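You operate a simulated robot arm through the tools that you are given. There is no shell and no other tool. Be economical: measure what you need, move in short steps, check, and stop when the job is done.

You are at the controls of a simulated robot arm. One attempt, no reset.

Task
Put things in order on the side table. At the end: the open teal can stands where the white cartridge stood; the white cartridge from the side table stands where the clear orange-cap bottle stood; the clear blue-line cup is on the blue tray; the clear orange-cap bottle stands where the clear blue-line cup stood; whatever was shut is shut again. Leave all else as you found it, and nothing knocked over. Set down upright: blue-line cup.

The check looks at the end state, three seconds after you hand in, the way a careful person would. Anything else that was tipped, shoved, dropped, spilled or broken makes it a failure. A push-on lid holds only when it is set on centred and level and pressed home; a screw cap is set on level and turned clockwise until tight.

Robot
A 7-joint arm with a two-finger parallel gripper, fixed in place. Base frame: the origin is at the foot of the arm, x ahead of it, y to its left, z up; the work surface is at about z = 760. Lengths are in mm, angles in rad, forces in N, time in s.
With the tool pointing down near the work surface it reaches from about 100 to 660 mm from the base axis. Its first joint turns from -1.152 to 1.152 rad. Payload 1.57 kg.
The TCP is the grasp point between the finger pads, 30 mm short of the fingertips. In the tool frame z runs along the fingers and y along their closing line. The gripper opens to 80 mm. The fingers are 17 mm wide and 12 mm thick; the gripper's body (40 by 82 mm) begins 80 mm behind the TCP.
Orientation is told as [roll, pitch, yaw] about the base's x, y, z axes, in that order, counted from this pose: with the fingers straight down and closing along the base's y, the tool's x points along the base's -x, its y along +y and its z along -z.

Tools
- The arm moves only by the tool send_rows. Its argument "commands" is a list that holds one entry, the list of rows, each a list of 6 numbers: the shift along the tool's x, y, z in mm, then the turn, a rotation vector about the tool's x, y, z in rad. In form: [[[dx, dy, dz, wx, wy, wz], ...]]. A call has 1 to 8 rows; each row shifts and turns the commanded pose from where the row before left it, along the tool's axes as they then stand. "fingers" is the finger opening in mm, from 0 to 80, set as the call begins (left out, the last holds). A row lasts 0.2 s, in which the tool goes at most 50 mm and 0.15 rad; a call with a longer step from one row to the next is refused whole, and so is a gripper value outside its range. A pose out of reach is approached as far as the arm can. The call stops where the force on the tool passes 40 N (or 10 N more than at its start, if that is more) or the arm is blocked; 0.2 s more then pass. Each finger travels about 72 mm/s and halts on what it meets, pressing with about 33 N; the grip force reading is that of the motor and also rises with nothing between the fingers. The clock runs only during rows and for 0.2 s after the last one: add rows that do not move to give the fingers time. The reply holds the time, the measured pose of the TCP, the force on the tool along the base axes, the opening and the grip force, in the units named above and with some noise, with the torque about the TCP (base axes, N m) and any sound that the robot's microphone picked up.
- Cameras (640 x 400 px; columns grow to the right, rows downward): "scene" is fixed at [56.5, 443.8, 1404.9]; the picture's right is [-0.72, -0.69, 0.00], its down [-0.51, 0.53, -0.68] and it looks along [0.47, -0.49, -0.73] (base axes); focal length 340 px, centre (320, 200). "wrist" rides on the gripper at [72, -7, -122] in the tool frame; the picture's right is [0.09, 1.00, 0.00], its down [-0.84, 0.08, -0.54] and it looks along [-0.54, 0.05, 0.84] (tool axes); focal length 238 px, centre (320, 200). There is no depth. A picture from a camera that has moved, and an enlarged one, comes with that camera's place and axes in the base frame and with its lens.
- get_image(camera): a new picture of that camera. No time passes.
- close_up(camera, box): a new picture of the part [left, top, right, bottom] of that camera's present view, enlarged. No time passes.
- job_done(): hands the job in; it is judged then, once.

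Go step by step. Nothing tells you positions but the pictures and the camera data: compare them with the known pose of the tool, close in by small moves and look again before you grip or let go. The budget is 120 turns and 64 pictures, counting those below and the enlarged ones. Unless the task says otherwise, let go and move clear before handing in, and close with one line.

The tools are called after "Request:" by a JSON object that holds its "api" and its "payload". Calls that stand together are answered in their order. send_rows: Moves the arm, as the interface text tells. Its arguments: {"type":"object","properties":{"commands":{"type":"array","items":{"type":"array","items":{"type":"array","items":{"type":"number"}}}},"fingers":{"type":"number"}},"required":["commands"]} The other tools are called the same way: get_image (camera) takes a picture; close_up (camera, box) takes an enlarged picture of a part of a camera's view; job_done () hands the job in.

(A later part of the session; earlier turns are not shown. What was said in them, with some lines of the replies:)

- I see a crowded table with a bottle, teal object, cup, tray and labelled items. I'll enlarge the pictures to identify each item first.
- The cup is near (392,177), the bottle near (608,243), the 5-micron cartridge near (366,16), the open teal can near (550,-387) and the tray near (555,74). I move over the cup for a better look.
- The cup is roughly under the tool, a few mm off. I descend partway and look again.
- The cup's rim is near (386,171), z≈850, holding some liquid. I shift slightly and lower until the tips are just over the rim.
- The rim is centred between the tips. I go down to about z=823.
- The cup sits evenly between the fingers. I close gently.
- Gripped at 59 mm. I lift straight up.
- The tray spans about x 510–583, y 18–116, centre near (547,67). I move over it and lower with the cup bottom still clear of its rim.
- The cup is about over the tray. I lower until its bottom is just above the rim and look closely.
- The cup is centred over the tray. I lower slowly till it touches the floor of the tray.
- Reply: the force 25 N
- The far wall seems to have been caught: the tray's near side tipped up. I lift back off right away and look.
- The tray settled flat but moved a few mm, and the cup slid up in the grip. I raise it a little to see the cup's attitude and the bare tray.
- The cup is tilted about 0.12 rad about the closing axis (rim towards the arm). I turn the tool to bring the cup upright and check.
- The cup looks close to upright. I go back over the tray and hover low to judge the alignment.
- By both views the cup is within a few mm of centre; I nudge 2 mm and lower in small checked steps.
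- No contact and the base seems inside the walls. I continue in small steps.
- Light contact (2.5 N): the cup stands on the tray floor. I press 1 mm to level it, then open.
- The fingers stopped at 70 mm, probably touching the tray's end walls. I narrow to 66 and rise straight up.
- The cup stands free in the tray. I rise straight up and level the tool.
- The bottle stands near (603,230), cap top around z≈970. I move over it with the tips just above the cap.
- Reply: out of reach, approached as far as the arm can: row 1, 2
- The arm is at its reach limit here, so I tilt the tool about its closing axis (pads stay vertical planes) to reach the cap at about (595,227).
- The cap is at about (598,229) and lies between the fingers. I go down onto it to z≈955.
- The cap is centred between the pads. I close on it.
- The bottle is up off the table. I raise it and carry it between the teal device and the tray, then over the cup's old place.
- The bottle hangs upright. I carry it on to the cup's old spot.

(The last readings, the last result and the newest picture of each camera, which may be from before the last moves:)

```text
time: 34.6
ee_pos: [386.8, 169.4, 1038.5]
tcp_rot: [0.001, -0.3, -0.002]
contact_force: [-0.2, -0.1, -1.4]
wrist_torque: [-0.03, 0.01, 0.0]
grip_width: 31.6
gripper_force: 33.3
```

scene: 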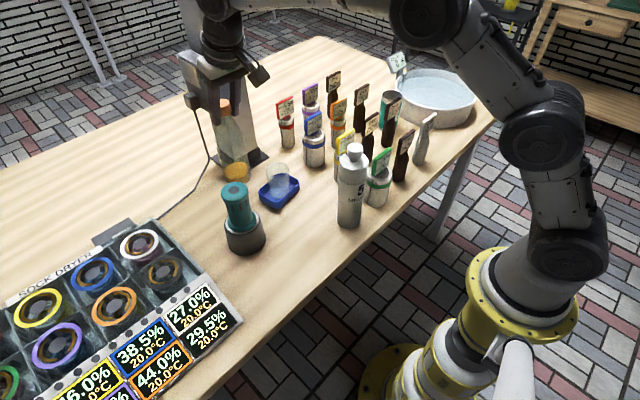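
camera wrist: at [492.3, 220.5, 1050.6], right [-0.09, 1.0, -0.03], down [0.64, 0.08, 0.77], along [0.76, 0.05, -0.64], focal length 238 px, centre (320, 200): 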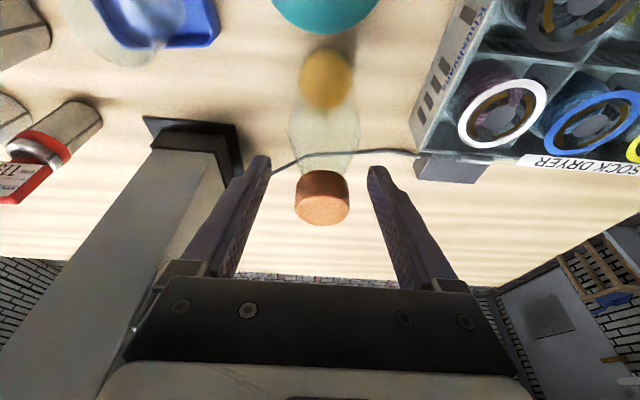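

Request:
{"api": "send_rows", "payload": {"commands": [[[5.9, 0, 19.1, 0, 0, 0], [7.4, 0, 23.9, 0, 0, 0], [5.9, 0, 19.1, 0, 0, 0], [3, 0, 9.5, 0, 0, 0], [0, 0, 0, 0, 0, 0]]]}}

Request:
{"api": "close_up", "payload": {"camera": "scene", "box": [220, 140, 380, 280]}}

```text
time: 35.8
ee_pos: [387.9, 170.9, 964.5]
tcp_rot: [0.0, -0.301, 0.001]
contact_force: [-0.2, 0.0, -0.6]
wrist_torque: [0.02, 0.02, 0.0]
grip_width: 31.5
gripper_force: 32.8
```

```text
2.86 times, centred on (300, 210) of scene
camera zoom: at [56.6, 443.8, 1404.9], right [-0.72, -0.69, 0.0], down [-0.51, 0.53, -0.68], along [0.47, -0.49, -0.73], focal length 970 px, centre (377, 171)
```

zoom: 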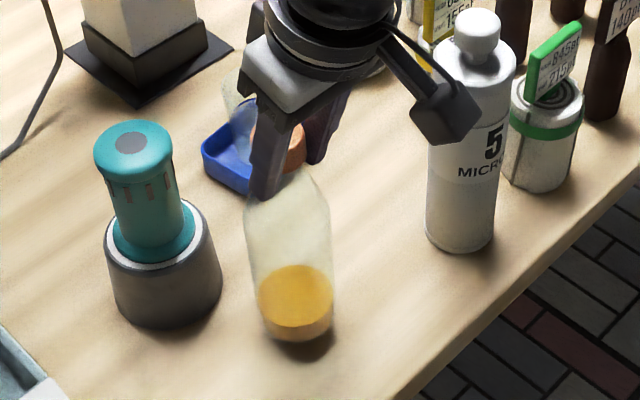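

The bottle is upright just above the table, a few mm beyond the cup's spot. I nudge it back and lower to contact.

Request:
{"api": "send_rows", "payload": {"commands": [[[6, 2, -1.8, 0, 0, 0], [1.8, 0, 5.7, 0, 0, 0], [0.6, 0, 1.9, 0, 0, 0], [0, 0, 0, 0, 0, 0]]]}}

Request:
{"api": "send_rows", "payload": {"commands": [[[0.45, 0, 1.4, 0, 0, 0], [0, 0, 0, 0, 0, 0]]]}}

```text
time: 36.8
ee_pos: [381.9, 171.8, 956.7]
tcp_rot: [0.0, -0.3, -0.003]
contact_force: [-0.9, 0.1, -1.4]
wrist_torque: [-0.02, 0.02, 0.0]
grip_width: 31.3
gripper_force: 32.6
```

```text
time: 37.4
ee_pos: [382.2, 172.0, 955.4]
tcp_rot: [-0.001, -0.299, 0.0]
contact_force: [0.1, -0.1, 0.1]
wrist_torque: [-0.01, 0.02, 0.01]
grip_width: 31.6
gripper_force: 33.4
```

Request:
{"api": "send_rows", "payload": {"commands": [[[0.3, 0, 1, 0, 0, 0], [0, 0, 0, 0, 0, 0]]]}}

```text
time: 38.0
ee_pos: [381.9, 172.2, 953.9]
tcp_rot: [-0.001, -0.303, -0.003]
contact_force: [-0.6, -0.3, 1.4]
wrist_torque: [-0.02, 0.0, 0.0]
grip_width: 31.4
gripper_force: 32.5
```

Request:
{"api": "send_rows", "payload": {"commands": [[[0.25, 0, 0.8, 0, 0, 0], [0, 0, 0, 0, 0, 0]]]}}

```text
time: 38.6
ee_pos: [381.3, 172.3, 953.2]
tcp_rot: [0.003, -0.304, -0.002]
contact_force: [-0.6, -0.6, 8.5]
wrist_torque: [-0.07, 0.04, -0.01]
grip_width: 31.5
gripper_force: 32.5
```

The bottle is standing (8.5 N). I open and back out along the fingers, upright again afterwards.

Request:
{"api": "send_rows", "payload": {"commands": [[[0, 0, 0, 0, 0, 0], [0, 0, 0, 0, 0, 0], [0, 0, 0, 0, 0, 0], [0, 0, -15, 0, 0, 0], [0, 0, -30, 0, 0, 0], [0, 0, -40, 0, 0, 0], [0, 0, -30, 0, 0, 0]]], "fingers": 72}}

Request:
{"api": "send_rows", "payload": {"commands": [[[0, -20, 0, 0, 0.1, 0], [0, -40, 0, 0, 0.1, 0], [0, -40, 0, 0, 0.1, 0], [0, -35, 0, 0, 0, 0], [0, -20, 0, 0, 0, 0], [0, 0, 0, 0, 0, 0]]], "fingers": 80}}

Request:
{"api": "get_image", "payload": {"camera": "wrist"}}

Request:
{"api": "get_image", "payload": {"camera": "scene"}}

```text
time: 40.2
ee_pos: [347.5, 174.8, 1062.7]
tcp_rot: [0.0, -0.297, -0.003]
contact_force: [-0.5, -0.2, 0.0]
wrist_torque: [0.01, 0.01, 0.02]
grip_width: 71.8
gripper_force: 0.0
```

```text
time: 41.6
ee_pos: [345.9, 17.7, 1063.2]
tcp_rot: [0.0, 0.0, -0.001]
contact_force: [0.2, 0.9, -0.3]
wrist_torque: [-0.03, 0.01, 0.0]
grip_width: 80.2
gripper_force: 0.0
```

```text
20 pictures are left
camera wrist: at [274.5, 11.1, 1185.8], right [-0.09, 1.0, 0.0], down [0.84, 0.08, 0.54], along [0.54, 0.05, -0.84], focal length 238 px, centre (320, 200)
```

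wrist: 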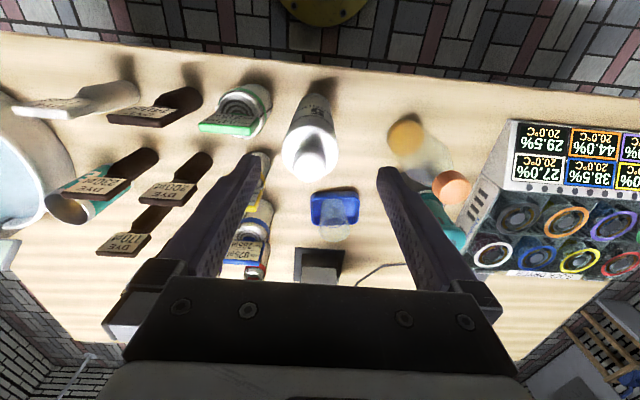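

```text
19 pictures are left
```

scene: 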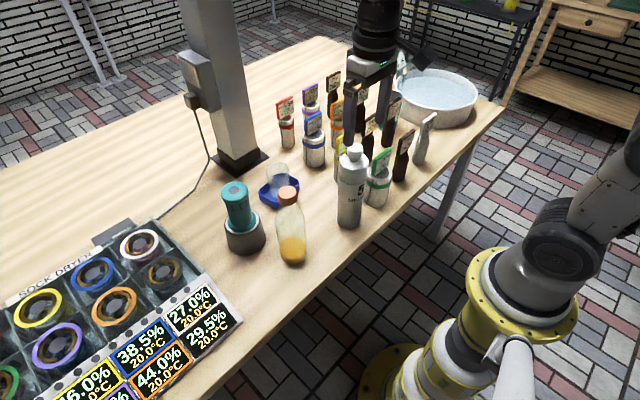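

The bottle stands where the cup was. Next is the cartridge at about (360,9), knob top z≈992; I tilt the tool the same way and come over it.

Request:
{"api": "send_rows", "payload": {"commands": [[[0, 0, 0, 0, -0.1, 0], [0, 0, 0, 0, -0.1, 0], [0, 0, 0, 0, -0.1, 0], [3, -4, 10, 0, 0, 0], [3, -4, 10, 0, 0, 0], [0, 0, 0, 0, 0, 0]]]}}

Request:
{"api": "get_image", "payload": {"camera": "wrist"}}

Request:
{"api": "close_up", "payload": {"camera": "scene", "box": [290, 90, 430, 240]}}

```text
time: 43.0
ee_pos: [347.4, 10.1, 1040.9]
tcp_rot: [0.001, -0.299, -0.001]
contact_force: [0.3, 0.7, -0.3]
wrist_torque: [-0.01, 0.0, 0.02]
grip_width: 79.8
gripper_force: 0.1
```

```text
18 pictures are left
camera wrist: at [242.5, 2.6, 1137.0], right [-0.09, 1.0, -0.03], down [0.64, 0.08, 0.77], along [0.76, 0.05, -0.64], focal length 238 px, centre (320, 200)
```

wrist: 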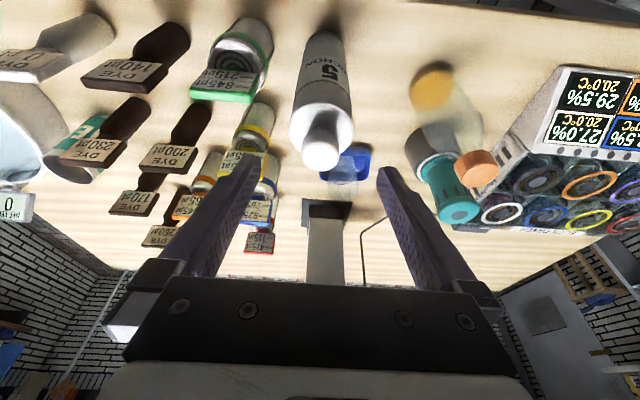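

```text
2.67 times, centred on (360, 165) of scene
camera zoom: at [56.5, 443.8, 1404.9], right [-0.72, -0.69, 0.0], down [-0.51, 0.53, -0.68], along [0.47, -0.49, -0.73], focal length 906 px, centre (213, 293)
```

zoom: 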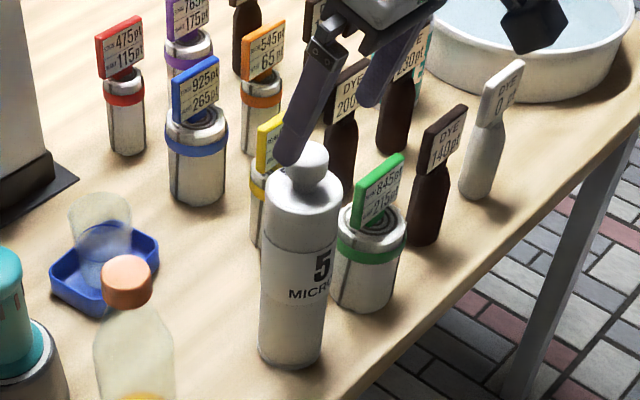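

The cartridge axis is at about (361,9), centred between the fingers. I go down to z≈930 so the pads hold the body just under the shoulder.

Request:
{"api": "send_rows", "payload": {"commands": [[[4, 0, 20, 0, 0, 0], [4, -1, 20, 0, 0, 0], [4, 0, 20, 0, 0, 0], [4, 0, 20, 0, 0, 0], [4, 0, 20, 0, 0, 0], [1.4, 0, 9.6, 0, 0, 0], [0, 0, 0, 0, 0, 0]]]}}

Request:
{"api": "get_image", "payload": {"camera": "wrist"}}

Request:
{"api": "close_up", "payload": {"camera": "scene", "box": [290, 90, 430, 240]}}

```text
time: 44.6
ee_pos: [357.0, 6.9, 930.4]
tcp_rot: [-0.001, -0.301, 0.0]
contact_force: [0.7, -0.2, 1.1]
wrist_torque: [0.01, -0.03, -0.03]
grip_width: 80.2
gripper_force: 0.0
```

```text
16 pictures are left
camera wrist: at [253.1, 0.9, 1026.6], right [-0.09, 1.0, -0.03], down [0.64, 0.08, 0.77], along [0.76, 0.05, -0.64], focal length 238 px, centre (320, 200)
```

wrist: 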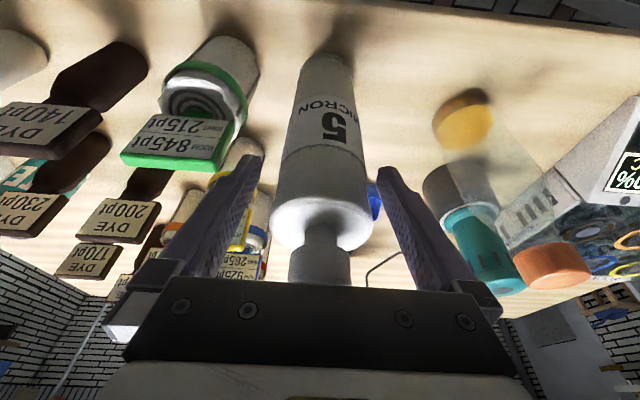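

```text
2.67 times, centred on (360, 165) of scene
camera zoom: at [56.5, 443.8, 1404.9], right [-0.72, -0.69, 0.0], down [-0.51, 0.53, -0.68], along [0.47, -0.49, -0.73], focal length 906 px, centre (213, 293)
```

zoom: 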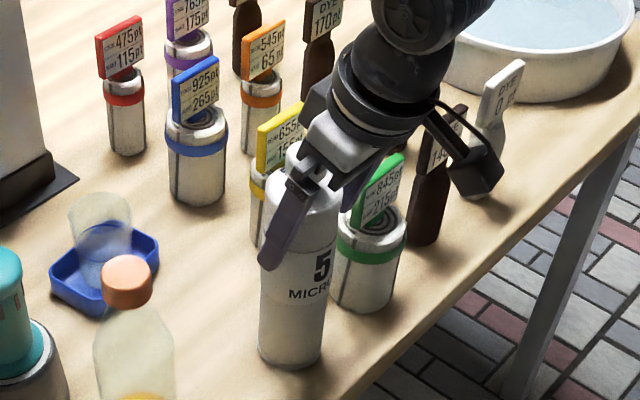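

Request:
{"api": "send_rows", "payload": {"commands": [[[0, 0, 0, 0, 0, 0], [0, 0, 0, 0, 0, 0], [0, 0, 0, 0, 0, 0]]], "fingers": 45}}

Request:
{"api": "send_rows", "payload": {"commands": [[[-3, 0, -9.6, 0, 0, 0], [-8.9, 0, -28.7, 0, 0, 0], [-11.8, 0, -38.2, 0, 0, 0], [-11.8, 0, -38.2, 0, 0, 0], [-3, 0, -9.6, 0, 0, 0], [0, 0, 0, 0, 0, 0]]]}}

```text
time: 45.4
ee_pos: [357.6, 7.8, 931.2]
tcp_rot: [-0.001, -0.301, -0.003]
contact_force: [-1.5, 0.1, 0.0]
wrist_torque: [0.03, -0.01, 0.05]
grip_width: 58.5
gripper_force: 33.4
```

```text
time: 46.8
ee_pos: [359.5, 9.1, 1060.1]
tcp_rot: [0.001, -0.3, -0.003]
contact_force: [-0.2, -0.5, -1.6]
wrist_torque: [0.03, 0.04, 0.01]
grip_width: 57.9
gripper_force: 32.9
```

Gripped (58 mm) and lifted. I carry it over to the far side between tray and teal device.

Request:
{"api": "send_rows", "payload": {"commands": [[[-17, 11, 6, 0, 0, 0], [-34, 23, 12, 0, 0, 0], [-40, 27, 15, 0, 0, 0], [-42, 27, 15, 0, 0, 0], [-40, 26, 14, 0, 0, 0], [-27, 18, 10, 0, 0, 0], [-15, 9, 5, 0, 0, 0], [0, 0, 0, 0, 0, 0]]]}}

Request:
{"api": "get_image", "payload": {"camera": "scene"}}

```text
refused: row 3 steps farther than a row can; nothing moved
```

```text
14 pictures are left
```

scene: 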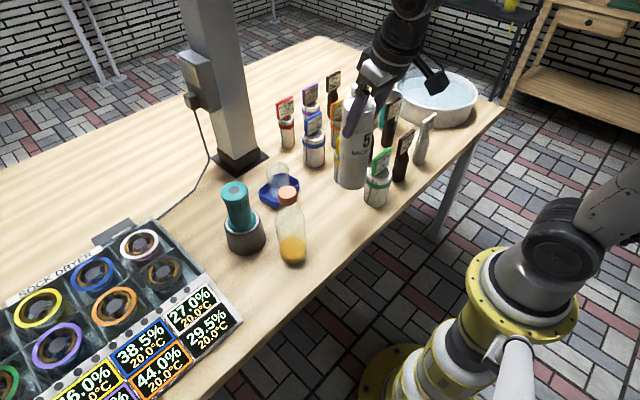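

The step was too long, nothing moved; I resend with shorter rows.

Request:
{"api": "send_rows", "payload": {"commands": [[[-16, 10, 6, 0, 0, 0], [-30, 20, 11, 0, 0, 0], [-34, 22, 12, 0, 0, 0], [-34, 22, 12, 0, 0, 0], [-34, 22, 12, 0, 0, 0], [-30, 20, 11, 0, 0, 0], [-24, 16, 8, 0, 0, 0], [-14, 9, 5, 0, 0, 0]]]}}

```text
time: 48.6
ee_pos: [590.3, 148.9, 1052.2]
tcp_rot: [0.0, -0.3, -0.003]
contact_force: [0.7, 0.9, -0.5]
wrist_torque: [0.01, 0.01, 0.0]
grip_width: 58.5
gripper_force: 33.3
```

Request:
{"api": "send_rows", "payload": {"commands": [[[3.3, 14, 16.5, 0, 0, 0], [3.3, 25, 16.5, 0, 0, 0], [3.3, 25, 16.5, 0, 0, 0], [3.2, 15, 16.5, 0, 0, 0], [5.6, 0, 18, 0, 0, 0], [5.6, 0, 18, 0, 0, 0], [0, 0, 0, 0, 0, 0]]]}}

Request:
{"api": "close_up", "payload": {"camera": "scene", "box": [150, 110, 310, 230]}}

```text
time: 50.2
ee_pos: [595.3, 229.9, 946.2]
tcp_rot: [0.001, -0.3, 0.0]
contact_force: [0.3, -0.8, -1.3]
wrist_torque: [0.05, 0.01, -0.01]
grip_width: 58.3
gripper_force: 33.1
```

```text
3.33 times, centred on (230, 170) of scene
camera zoom: at [56.6, 443.8, 1404.9], right [-0.72, -0.69, 0.0], down [-0.51, 0.53, -0.68], along [0.47, -0.49, -0.73], focal length 1132 px, centre (620, 300)
```

zoom: 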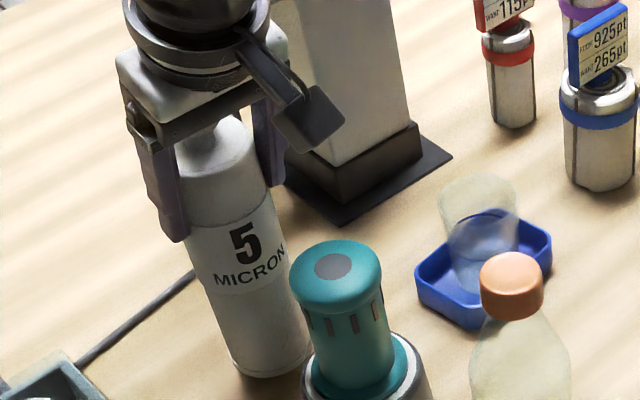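

The cartridge base matches the bottle's old footprint. I lower to contact.

Request:
{"api": "send_rows", "payload": {"commands": [[[1.2, 0, 6.2, 0, 0, 0], [1.2, 0, 6.2, 0, 0, 0], [0, 0, 0, 0, 0, 0]]]}}

Request:
{"api": "send_rows", "payload": {"commands": [[[0.45, 0, 1.4, 0, 0, 0], [0, 0, 0, 0, 0, 0]]]}}

```text
time: 51.0
ee_pos: [598.2, 229.5, 932.0]
tcp_rot: [-0.001, -0.3, 0.0]
contact_force: [0.3, 0.2, -1.3]
wrist_torque: [-0.03, 0.02, -0.03]
grip_width: 58.1
gripper_force: 32.9
```

```text
time: 51.6
ee_pos: [596.5, 227.9, 932.0]
tcp_rot: [0.001, -0.301, -0.001]
contact_force: [0.7, 0.1, -0.9]
wrist_torque: [-0.02, 0.03, -0.01]
grip_width: 58.2
gripper_force: 33.0
```

Request:
{"api": "send_rows", "payload": {"commands": [[[0.35, 0, 1.1, 0, 0, 0], [0, 0, 0, 0, 0, 0]]]}}

```text
time: 52.2
ee_pos: [598.2, 228.7, 931.4]
tcp_rot: [0.0, -0.299, -0.002]
contact_force: [0.2, 0.3, -2.5]
wrist_torque: [0.03, 0.02, -0.05]
grip_width: 58.3
gripper_force: 32.7
```

Request:
{"api": "send_rows", "payload": {"commands": [[[0.35, 0, 1.1, 0, 0, 0], [0, 0, 0, 0, 0, 0]]]}}

```text
time: 52.8
ee_pos: [597.5, 227.7, 930.8]
tcp_rot: [-0.001, -0.301, -0.003]
contact_force: [-1.3, 0.0, -0.3]
wrist_torque: [0.08, 0.05, -0.01]
grip_width: 58.3
gripper_force: 33.3
```

Request:
{"api": "send_rows", "payload": {"commands": [[[0.35, 0, 1.0, 0, 0, 0], [0, 0, 0, 0, 0, 0]]]}}

```text
time: 53.4
ee_pos: [597.7, 228.1, 930.3]
tcp_rot: [0.0, -0.302, -0.002]
contact_force: [-2.9, 0.1, 5.7]
wrist_torque: [0.1, 0.24, 0.05]
grip_width: 58.6
gripper_force: 33.0
```

The cartridge stands (5.7 N). I open, back out along the fingers and clear it.

Request:
{"api": "send_rows", "payload": {"commands": [[[0, 0, 0, 0, 0, 0], [0, 0, 0, 0, 0, 0], [0, 0, 0, 0, 0, 0], [0, 0, -20, 0, 0, 0], [0, 0, -35, 0, 0, 0], [0, 0, -40, 0, 0, 0], [0, 0, -40, 0, 0, 0]]], "fingers": 78}}

Request:
{"api": "send_rows", "payload": {"commands": [[[20, -40, 0, 0, 0, 0], [20, -45, -7, 0, 0, 0], [20, -45, -7, 0, 0, 0], [20, -45, -7, 0, 0, 0], [10, -48, -3, 0, 0, 0], [10, -48, -3, 0, 0, 0], [0, -48, 0, 0, 0, 0], [0, -48, 0, 0, 0, 0]]]}}

Request:
{"api": "send_rows", "payload": {"commands": [[[0, -48, 0, 0, 0, 0], [0, -48, 0, 0, 0, 0], [0, -40, 0, 0, 0, 0], [0, -30, 0, 0, 0, 0], [0, 0, 0, 0, 0, 0]]]}}

Request:
{"api": "get_image", "payload": {"camera": "wrist"}}

Request:
{"api": "get_image", "payload": {"camera": "scene"}}

```text
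time: 55.0
ee_pos: [557.6, 228.3, 1058.9]
tcp_rot: [0.0, -0.298, -0.002]
contact_force: [-0.7, -0.3, 0.5]
wrist_torque: [-0.01, -0.02, 0.01]
grip_width: 78.0
gripper_force: 0.1
```

```text
time: 56.8
ee_pos: [455.6, -137.4, 1054.0]
tcp_rot: [0.0, -0.302, 0.001]
contact_force: [-0.3, -0.1, 0.0]
wrist_torque: [0.02, -0.01, -0.01]
grip_width: 77.9
gripper_force: 0.0
```

```text
time: 58.0
ee_pos: [454.9, -305.0, 1054.3]
tcp_rot: [0.0, -0.3, -0.002]
contact_force: [-0.1, -0.5, 0.4]
wrist_torque: [0.0, -0.04, 0.02]
grip_width: 78.3
gripper_force: 0.0
```

```text
12 pictures are left
camera wrist: at [349.6, -311.1, 1151.0], right [-0.09, 1.0, -0.03], down [0.64, 0.08, 0.77], along [0.76, 0.05, -0.64], focal length 238 px, centre (320, 200)
```

wrist: 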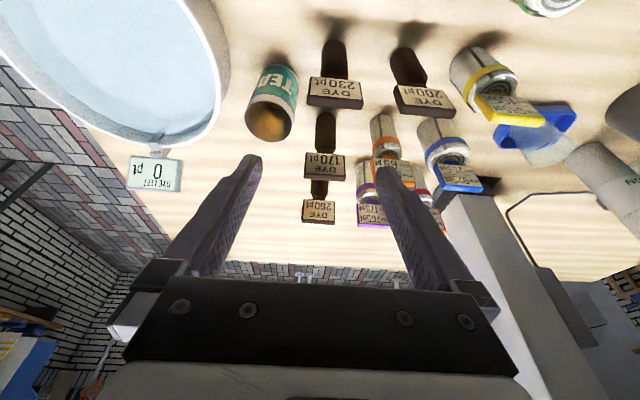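

```text
11 pictures are left
```

scene: 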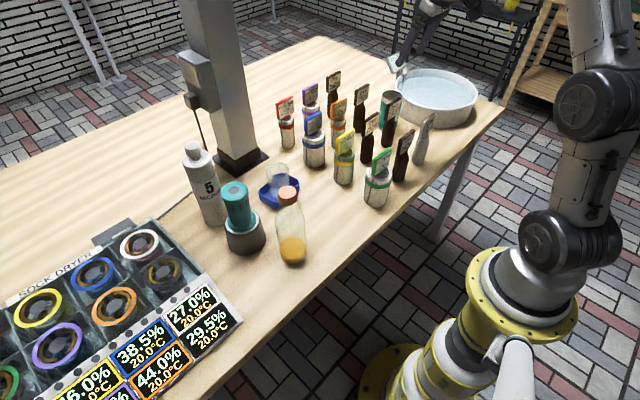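

All else stands well. The open teal can is near (530,-372), rim z≈862, with the basin rim about 16 mm beyond one finger and a tag beside the other; I approach from above, aligned in y first.

Request:
{"api": "send_rows", "payload": {"commands": [[[0, -33, 0, 0, 0.075, 0], [0, -34, 0, 0, 0.075, 0], [-10.2, 0, 33.2, 0, 0, 0], [-10.2, 0, 33.2, 0, 0, 0], [-10.2, 0, 33.2, 0, 0, 0], [0, 0, 0, 0, 0, 0]]], "fingers": 80}}

Request:
{"api": "get_image", "payload": {"camera": "wrist"}}

```text
time: 59.4
ee_pos: [502.1, -371.6, 960.6]
tcp_rot: [0.0, -0.15, -0.001]
contact_force: [-0.2, 0.3, -0.2]
wrist_torque: [-0.01, 0.02, 0.03]
grip_width: 80.1
gripper_force: 0.1
```

```text
10 pictures are left
camera wrist: at [410.9, -378.0, 1070.8], right [-0.09, 1.0, -0.01], down [0.75, 0.08, 0.66], along [0.66, 0.05, -0.75], focal length 238 px, centre (320, 200)
```

wrist: 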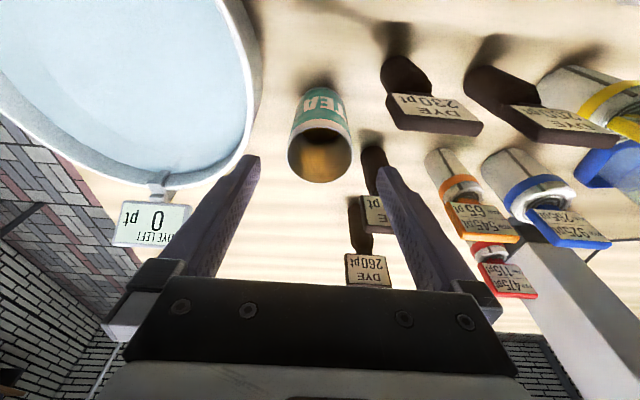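

The can's rim is at about (534,-370), 65 mm wide; gaps to basin and tags are about 20 mm. I lower until the tips are just over the rim.

Request:
{"api": "send_rows", "payload": {"commands": [[[-7, 1.5, 17, 0, 0, 0], [-7, 0, 17, 0, 0, 0], [-7, 0, 17, 0, 0, 0], [-3, 0, 17, 0, 0, 0], [0, 0, 0, 0, 0, 0]]]}}

Request:
{"api": "get_image", "payload": {"camera": "wrist"}}

```text
time: 60.6
ee_pos: [532.4, -370.2, 896.8]
tcp_rot: [0.001, -0.149, -0.001]
contact_force: [-0.5, 0.2, -0.1]
wrist_torque: [0.03, 0.02, -0.04]
grip_width: 80.1
gripper_force: 0.0
```

```text
9 pictures are left
camera wrist: at [442.5, -377.2, 1007.6], right [-0.09, 1.0, -0.01], down [0.75, 0.08, 0.66], along [0.66, 0.05, -0.75], focal length 238 px, centre (320, 200)
```

wrist: 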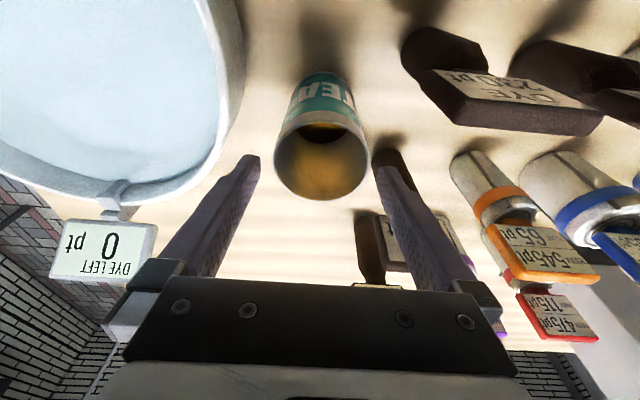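

The rim is 3 mm towards +y of the finger middle; I shift 3 mm and go down to z≈842.

Request:
{"api": "send_rows", "payload": {"commands": [[[0, 3, 0, 0, 0, 0], [2.4, 0, 18, 0, 0, 0], [2.4, 0, 18, 0, 0, 0], [2.4, 0, 18, 0, 0, 0], [0, 0, 0, 0, 0, 0]]]}}

Request:
{"api": "get_image", "payload": {"camera": "wrist"}}

```text
time: 61.8
ee_pos: [532.9, -368.1, 843.0]
tcp_rot: [0.001, -0.15, -0.002]
contact_force: [0.1, -0.6, 0.2]
wrist_torque: [0.02, 0.0, -0.02]
grip_width: 80.0
gripper_force: 0.1
```

```text
8 pictures are left
camera wrist: at [444.2, -374.0, 953.1], right [-0.09, 1.0, -0.01], down [0.75, 0.08, 0.66], along [0.66, 0.05, -0.75], focal length 238 px, centre (320, 200)
```

wrist: 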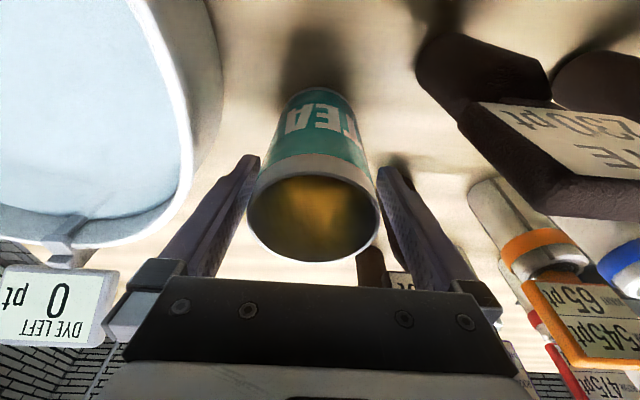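

The can is between the pads without contact. I close.

Request:
{"api": "send_rows", "payload": {"commands": [[[0, 0, 0, 0, 0, 0], [0, 0, 0, 0, 0, 0], [0, 0, 0, 0, 0, 0]]], "fingers": 52}}

Request:
{"api": "send_rows", "payload": {"commands": [[[-0.9, 0, -5.9, 0, 0, 0], [-2.2, 0, -14.8, 0, 0, 0], [-3.7, 0, -24.7, 0, 0, 0], [-3.7, 0, -24.7, 0, 0, 0], [0, 0, 0, 0, 0, 0]]]}}

```text
time: 62.6
ee_pos: [534.4, -367.0, 842.6]
tcp_rot: [0.001, -0.149, -0.002]
contact_force: [0.3, 0.3, -0.8]
wrist_torque: [0.0, 0.0, 0.0]
grip_width: 65.3
gripper_force: 33.0
```

```text
time: 63.8
ee_pos: [534.3, -368.1, 911.6]
tcp_rot: [0.0, -0.15, -0.002]
contact_force: [-0.7, -0.6, -0.7]
wrist_torque: [0.0, 0.02, -0.04]
grip_width: 65.7
gripper_force: 33.3
```

The can is gripped at 65 mm and off the table. I draw it back and up, above the tags.

Request:
{"api": "send_rows", "payload": {"commands": [[[4.2, 0, -20, 0, 0, 0], [4.2, 0, -28, 0, 0, 0], [4.2, 0, -32, 0, 0, 0], [4.2, 0, -32, 0, 0, 0], [4.2, 0, -22, 0, 0, 0], [2, 0, -8, 0, 0, 0], [0, 0, 0, 0, 0, 0]]]}}

Request:
{"api": "get_image", "payload": {"camera": "scene"}}

```text
time: 65.4
ee_pos: [489.5, -367.9, 1050.1]
tcp_rot: [0.0, -0.15, -0.002]
contact_force: [0.4, 0.1, -0.8]
wrist_torque: [0.01, -0.02, -0.02]
grip_width: 65.8
gripper_force: 32.5
```

```text
7 pictures are left
```

scene: 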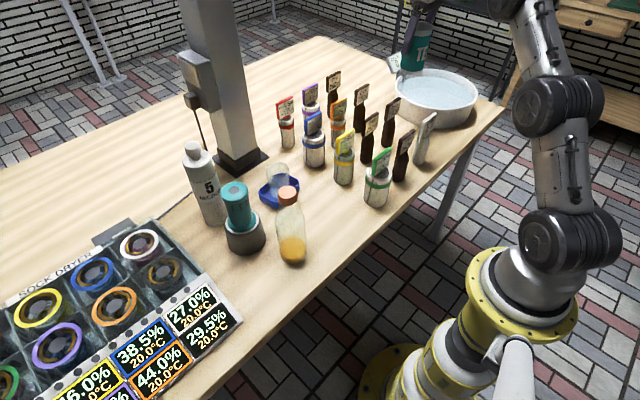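

The can hangs level above everything. I carry it to the cartridge's old spot.

Request:
{"api": "send_rows", "payload": {"commands": [[[4, 12, -0.6, 0, 0, 0], [9, 25, -1.4, 0, 0, 0], [12, 33, -1.8, 0, 0, 0], [12, 35, -1.8, 0, 0, 0], [12, 35, -1.8, 0, 0, 0], [12, 35, -1.8, 0, 0, 0], [12, 35, -1.8, 0, 0, 0], [12, 35, -1.8, 0, 0, 0]]]}}

Request:
{"api": "send_rows", "payload": {"commands": [[[12, 35, -1.8, 0, 0, 0], [12, 35, -1.8, 0, 0, 0], [12, 30, -1.8, 0, 0, 0], [9, 20, -1.4, 0, 0, 0], [5, 11, -0.8, 0, 0, 0], [0, 0, 0, 0, 0, 0]]]}}

```text
time: 67.2
ee_pos: [403.3, -122.4, 1049.1]
tcp_rot: [0.0, -0.151, -0.005]
contact_force: [-1.0, 0.2, -0.8]
wrist_torque: [0.01, 0.02, 0.02]
grip_width: 65.2
gripper_force: 32.6
```

```text
time: 68.6
ee_pos: [353.5, 8.1, 1050.3]
tcp_rot: [0.0, -0.152, 0.0]
contact_force: [0.2, -0.6, -0.9]
wrist_torque: [-0.02, 0.0, 0.01]
grip_width: 65.4
gripper_force: 32.8
```

Request:
{"api": "send_rows", "payload": {"commands": [[[2.5, 0, 20, 0, 0, 0], [4.5, 0, 35, 0, 0, 0], [5, 0, 38, 0, 0, 0], [5, 0, 38, 0, 0, 0], [4.5, 0, 35, 0, 0, 0], [3, 0, 22, 0, 0, 0], [1.4, 0, 10, 0, 0, 0], [0, 0, 0, 0, 0, 0]]]}}

Request:
{"api": "close_up", "payload": {"camera": "scene", "box": [230, 110, 430, 270]}}

```text
time: 70.4
ee_pos: [358.4, 8.6, 850.8]
tcp_rot: [0.001, -0.151, -0.002]
contact_force: [-0.2, -0.7, -1.5]
wrist_torque: [-0.03, 0.0, 0.03]
grip_width: 65.5
gripper_force: 32.9
```

```text
2.50 times, centred on (330, 190) of scene
camera zoom: at [56.6, 443.8, 1404.9], right [-0.72, -0.69, 0.0], down [-0.51, 0.53, -0.68], along [0.47, -0.49, -0.73], focal length 849 px, centre (295, 225)
```

zoom: 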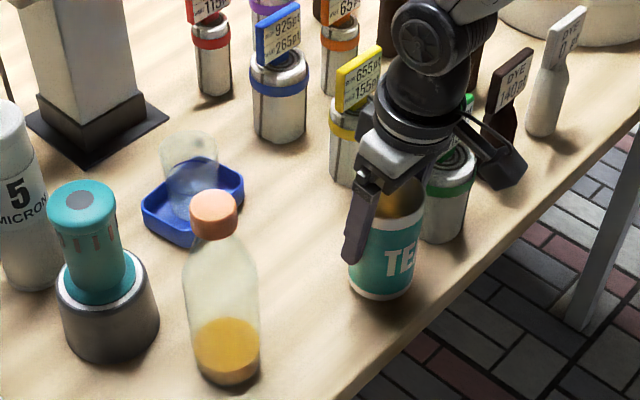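

Comparing footprints in the scene camera, the can is about 16 mm too near the arm versus where the cartridge stood; I shift it and lower to contact.

Request:
{"api": "send_rows", "payload": {"commands": [[[-8, 0, 1.2, 0, 0, 0], [-8, 0, 1.2, 0, 0, 0], [0.8, 0, 5, 0, 0, 0], [0, 0, 0, 0, 0, 0]]]}}

Request:
{"api": "send_rows", "payload": {"commands": [[[0.2, 0, 1.4, 0, 0, 0], [0, 0, 0, 0, 0, 0]]]}}

Request:
{"api": "send_rows", "payload": {"commands": [[[0.15, 0, 1, 0, 0, 0], [0, 0, 0, 0, 0, 0]]]}}

```text
time: 71.4
ee_pos: [373.6, 9.1, 845.8]
tcp_rot: [0.002, -0.15, 0.0]
contact_force: [1.1, -0.8, 0.2]
wrist_torque: [-0.05, -0.01, 0.03]
grip_width: 65.3
gripper_force: 33.0
```

```text
time: 72.0
ee_pos: [373.3, 9.6, 845.4]
tcp_rot: [0.0, -0.15, -0.001]
contact_force: [-0.8, -0.6, -1.0]
wrist_torque: [0.0, -0.01, -0.04]
grip_width: 65.4
gripper_force: 33.3
```

```text
time: 72.6
ee_pos: [373.8, 8.7, 844.1]
tcp_rot: [-0.001, -0.15, -0.001]
contact_force: [0.5, 0.5, -0.5]
wrist_torque: [0.0, 0.05, 0.03]
grip_width: 65.3
gripper_force: 32.6
```

Request:
{"api": "send_rows", "payload": {"commands": [[[0.15, 0, 1.2, 0, 0, 0], [0, 0, 0, 0, 0, 0]]]}}

Request:
{"api": "send_rows", "payload": {"commands": [[[0.1, 0, 0.8, 0, 0, 0], [0, 0, 0, 0, 0, 0]]]}}

```text
time: 73.2
ee_pos: [373.5, 10.8, 842.2]
tcp_rot: [-0.001, -0.151, -0.001]
contact_force: [-0.7, -0.1, -0.5]
wrist_torque: [0.0, 0.0, 0.02]
grip_width: 65.3
gripper_force: 33.0
```

```text
time: 73.8
ee_pos: [374.0, 8.2, 842.2]
tcp_rot: [0.002, -0.153, -0.003]
contact_force: [0.2, -0.5, 4.0]
wrist_torque: [0.05, 0.06, 0.0]
grip_width: 65.1
gripper_force: 33.2
```

The can stands (4 N). I open and back straight out, upwards.

Request:
{"api": "send_rows", "payload": {"commands": [[[0, 0, 0, 0, 0, 0], [0, 0, 0, 0, 0, 0], [0, 0, 0, 0, 0, 0], [0, 0, -15, 0, 0, 0], [0, 0, -35, 0, 0, 0], [0, 0, -45, 0, 0, 0], [0, 0, -45, 0, 0, 0], [0, 0, -45, 0, 0, 0]]], "fingers": 77}}

Request:
{"api": "send_rows", "payload": {"commands": [[[45, 0, 0, 0, 0.075, 0], [45, 0, 0, 0, 0.075, 0], [0, 0, 0, 0, 0, 0]]]}}

Request:
{"api": "get_image", "payload": {"camera": "scene"}}

Request:
{"api": "close_up", "payload": {"camera": "scene", "box": [250, 150, 310, 220]}}

```text
time: 75.6
ee_pos: [345.0, 7.2, 1026.5]
tcp_rot: [0.001, -0.149, 0.001]
contact_force: [-0.6, -0.2, -0.4]
wrist_torque: [0.02, -0.02, 0.0]
grip_width: 77.2
gripper_force: 0.2
```

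```text
time: 76.4
ee_pos: [257.4, 8.5, 1016.5]
tcp_rot: [0.0, 0.002, -0.004]
contact_force: [-0.4, -0.1, -0.1]
wrist_torque: [-0.01, 0.04, 0.01]
grip_width: 77.0
gripper_force: 0.0
```

```text
5 pictures are left
```

scene: 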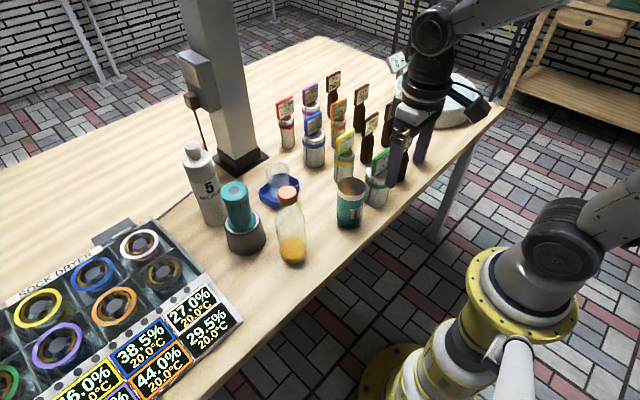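

```text
5.71 times, centred on (280, 185) of scene
camera zoom: at [56.5, 443.8, 1404.9], right [-0.72, -0.69, 0.0], down [-0.51, 0.53, -0.68], along [0.47, -0.49, -0.73], focal length 1941 px, centre (549, 286)
```

zoom: 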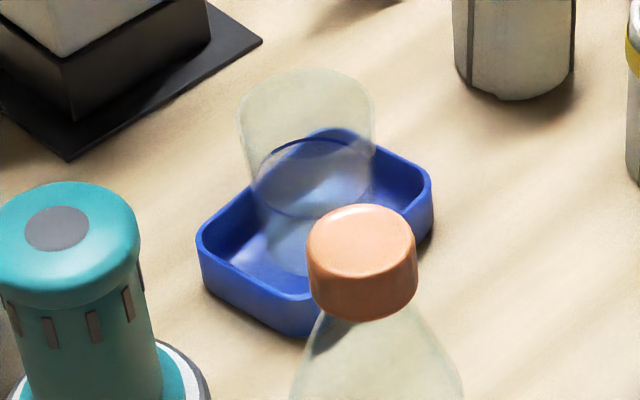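

The can, cartridge, bottle and cup all stand upright in their new places, nothing else was disturbed but the tray, which sits about 5 mm from where it was. The gripper is clear, so I hand in.

Request:
{"api": "job_done", "payload": {}}

```text
The job is handed in.
```

The job is handed in: all four items are upright in their new places and no lid or cap was opened, but I knocked the tray about 5 mm off its spot while placing the cup, and the bottle stands about 8 mm from the cup's exact spot.
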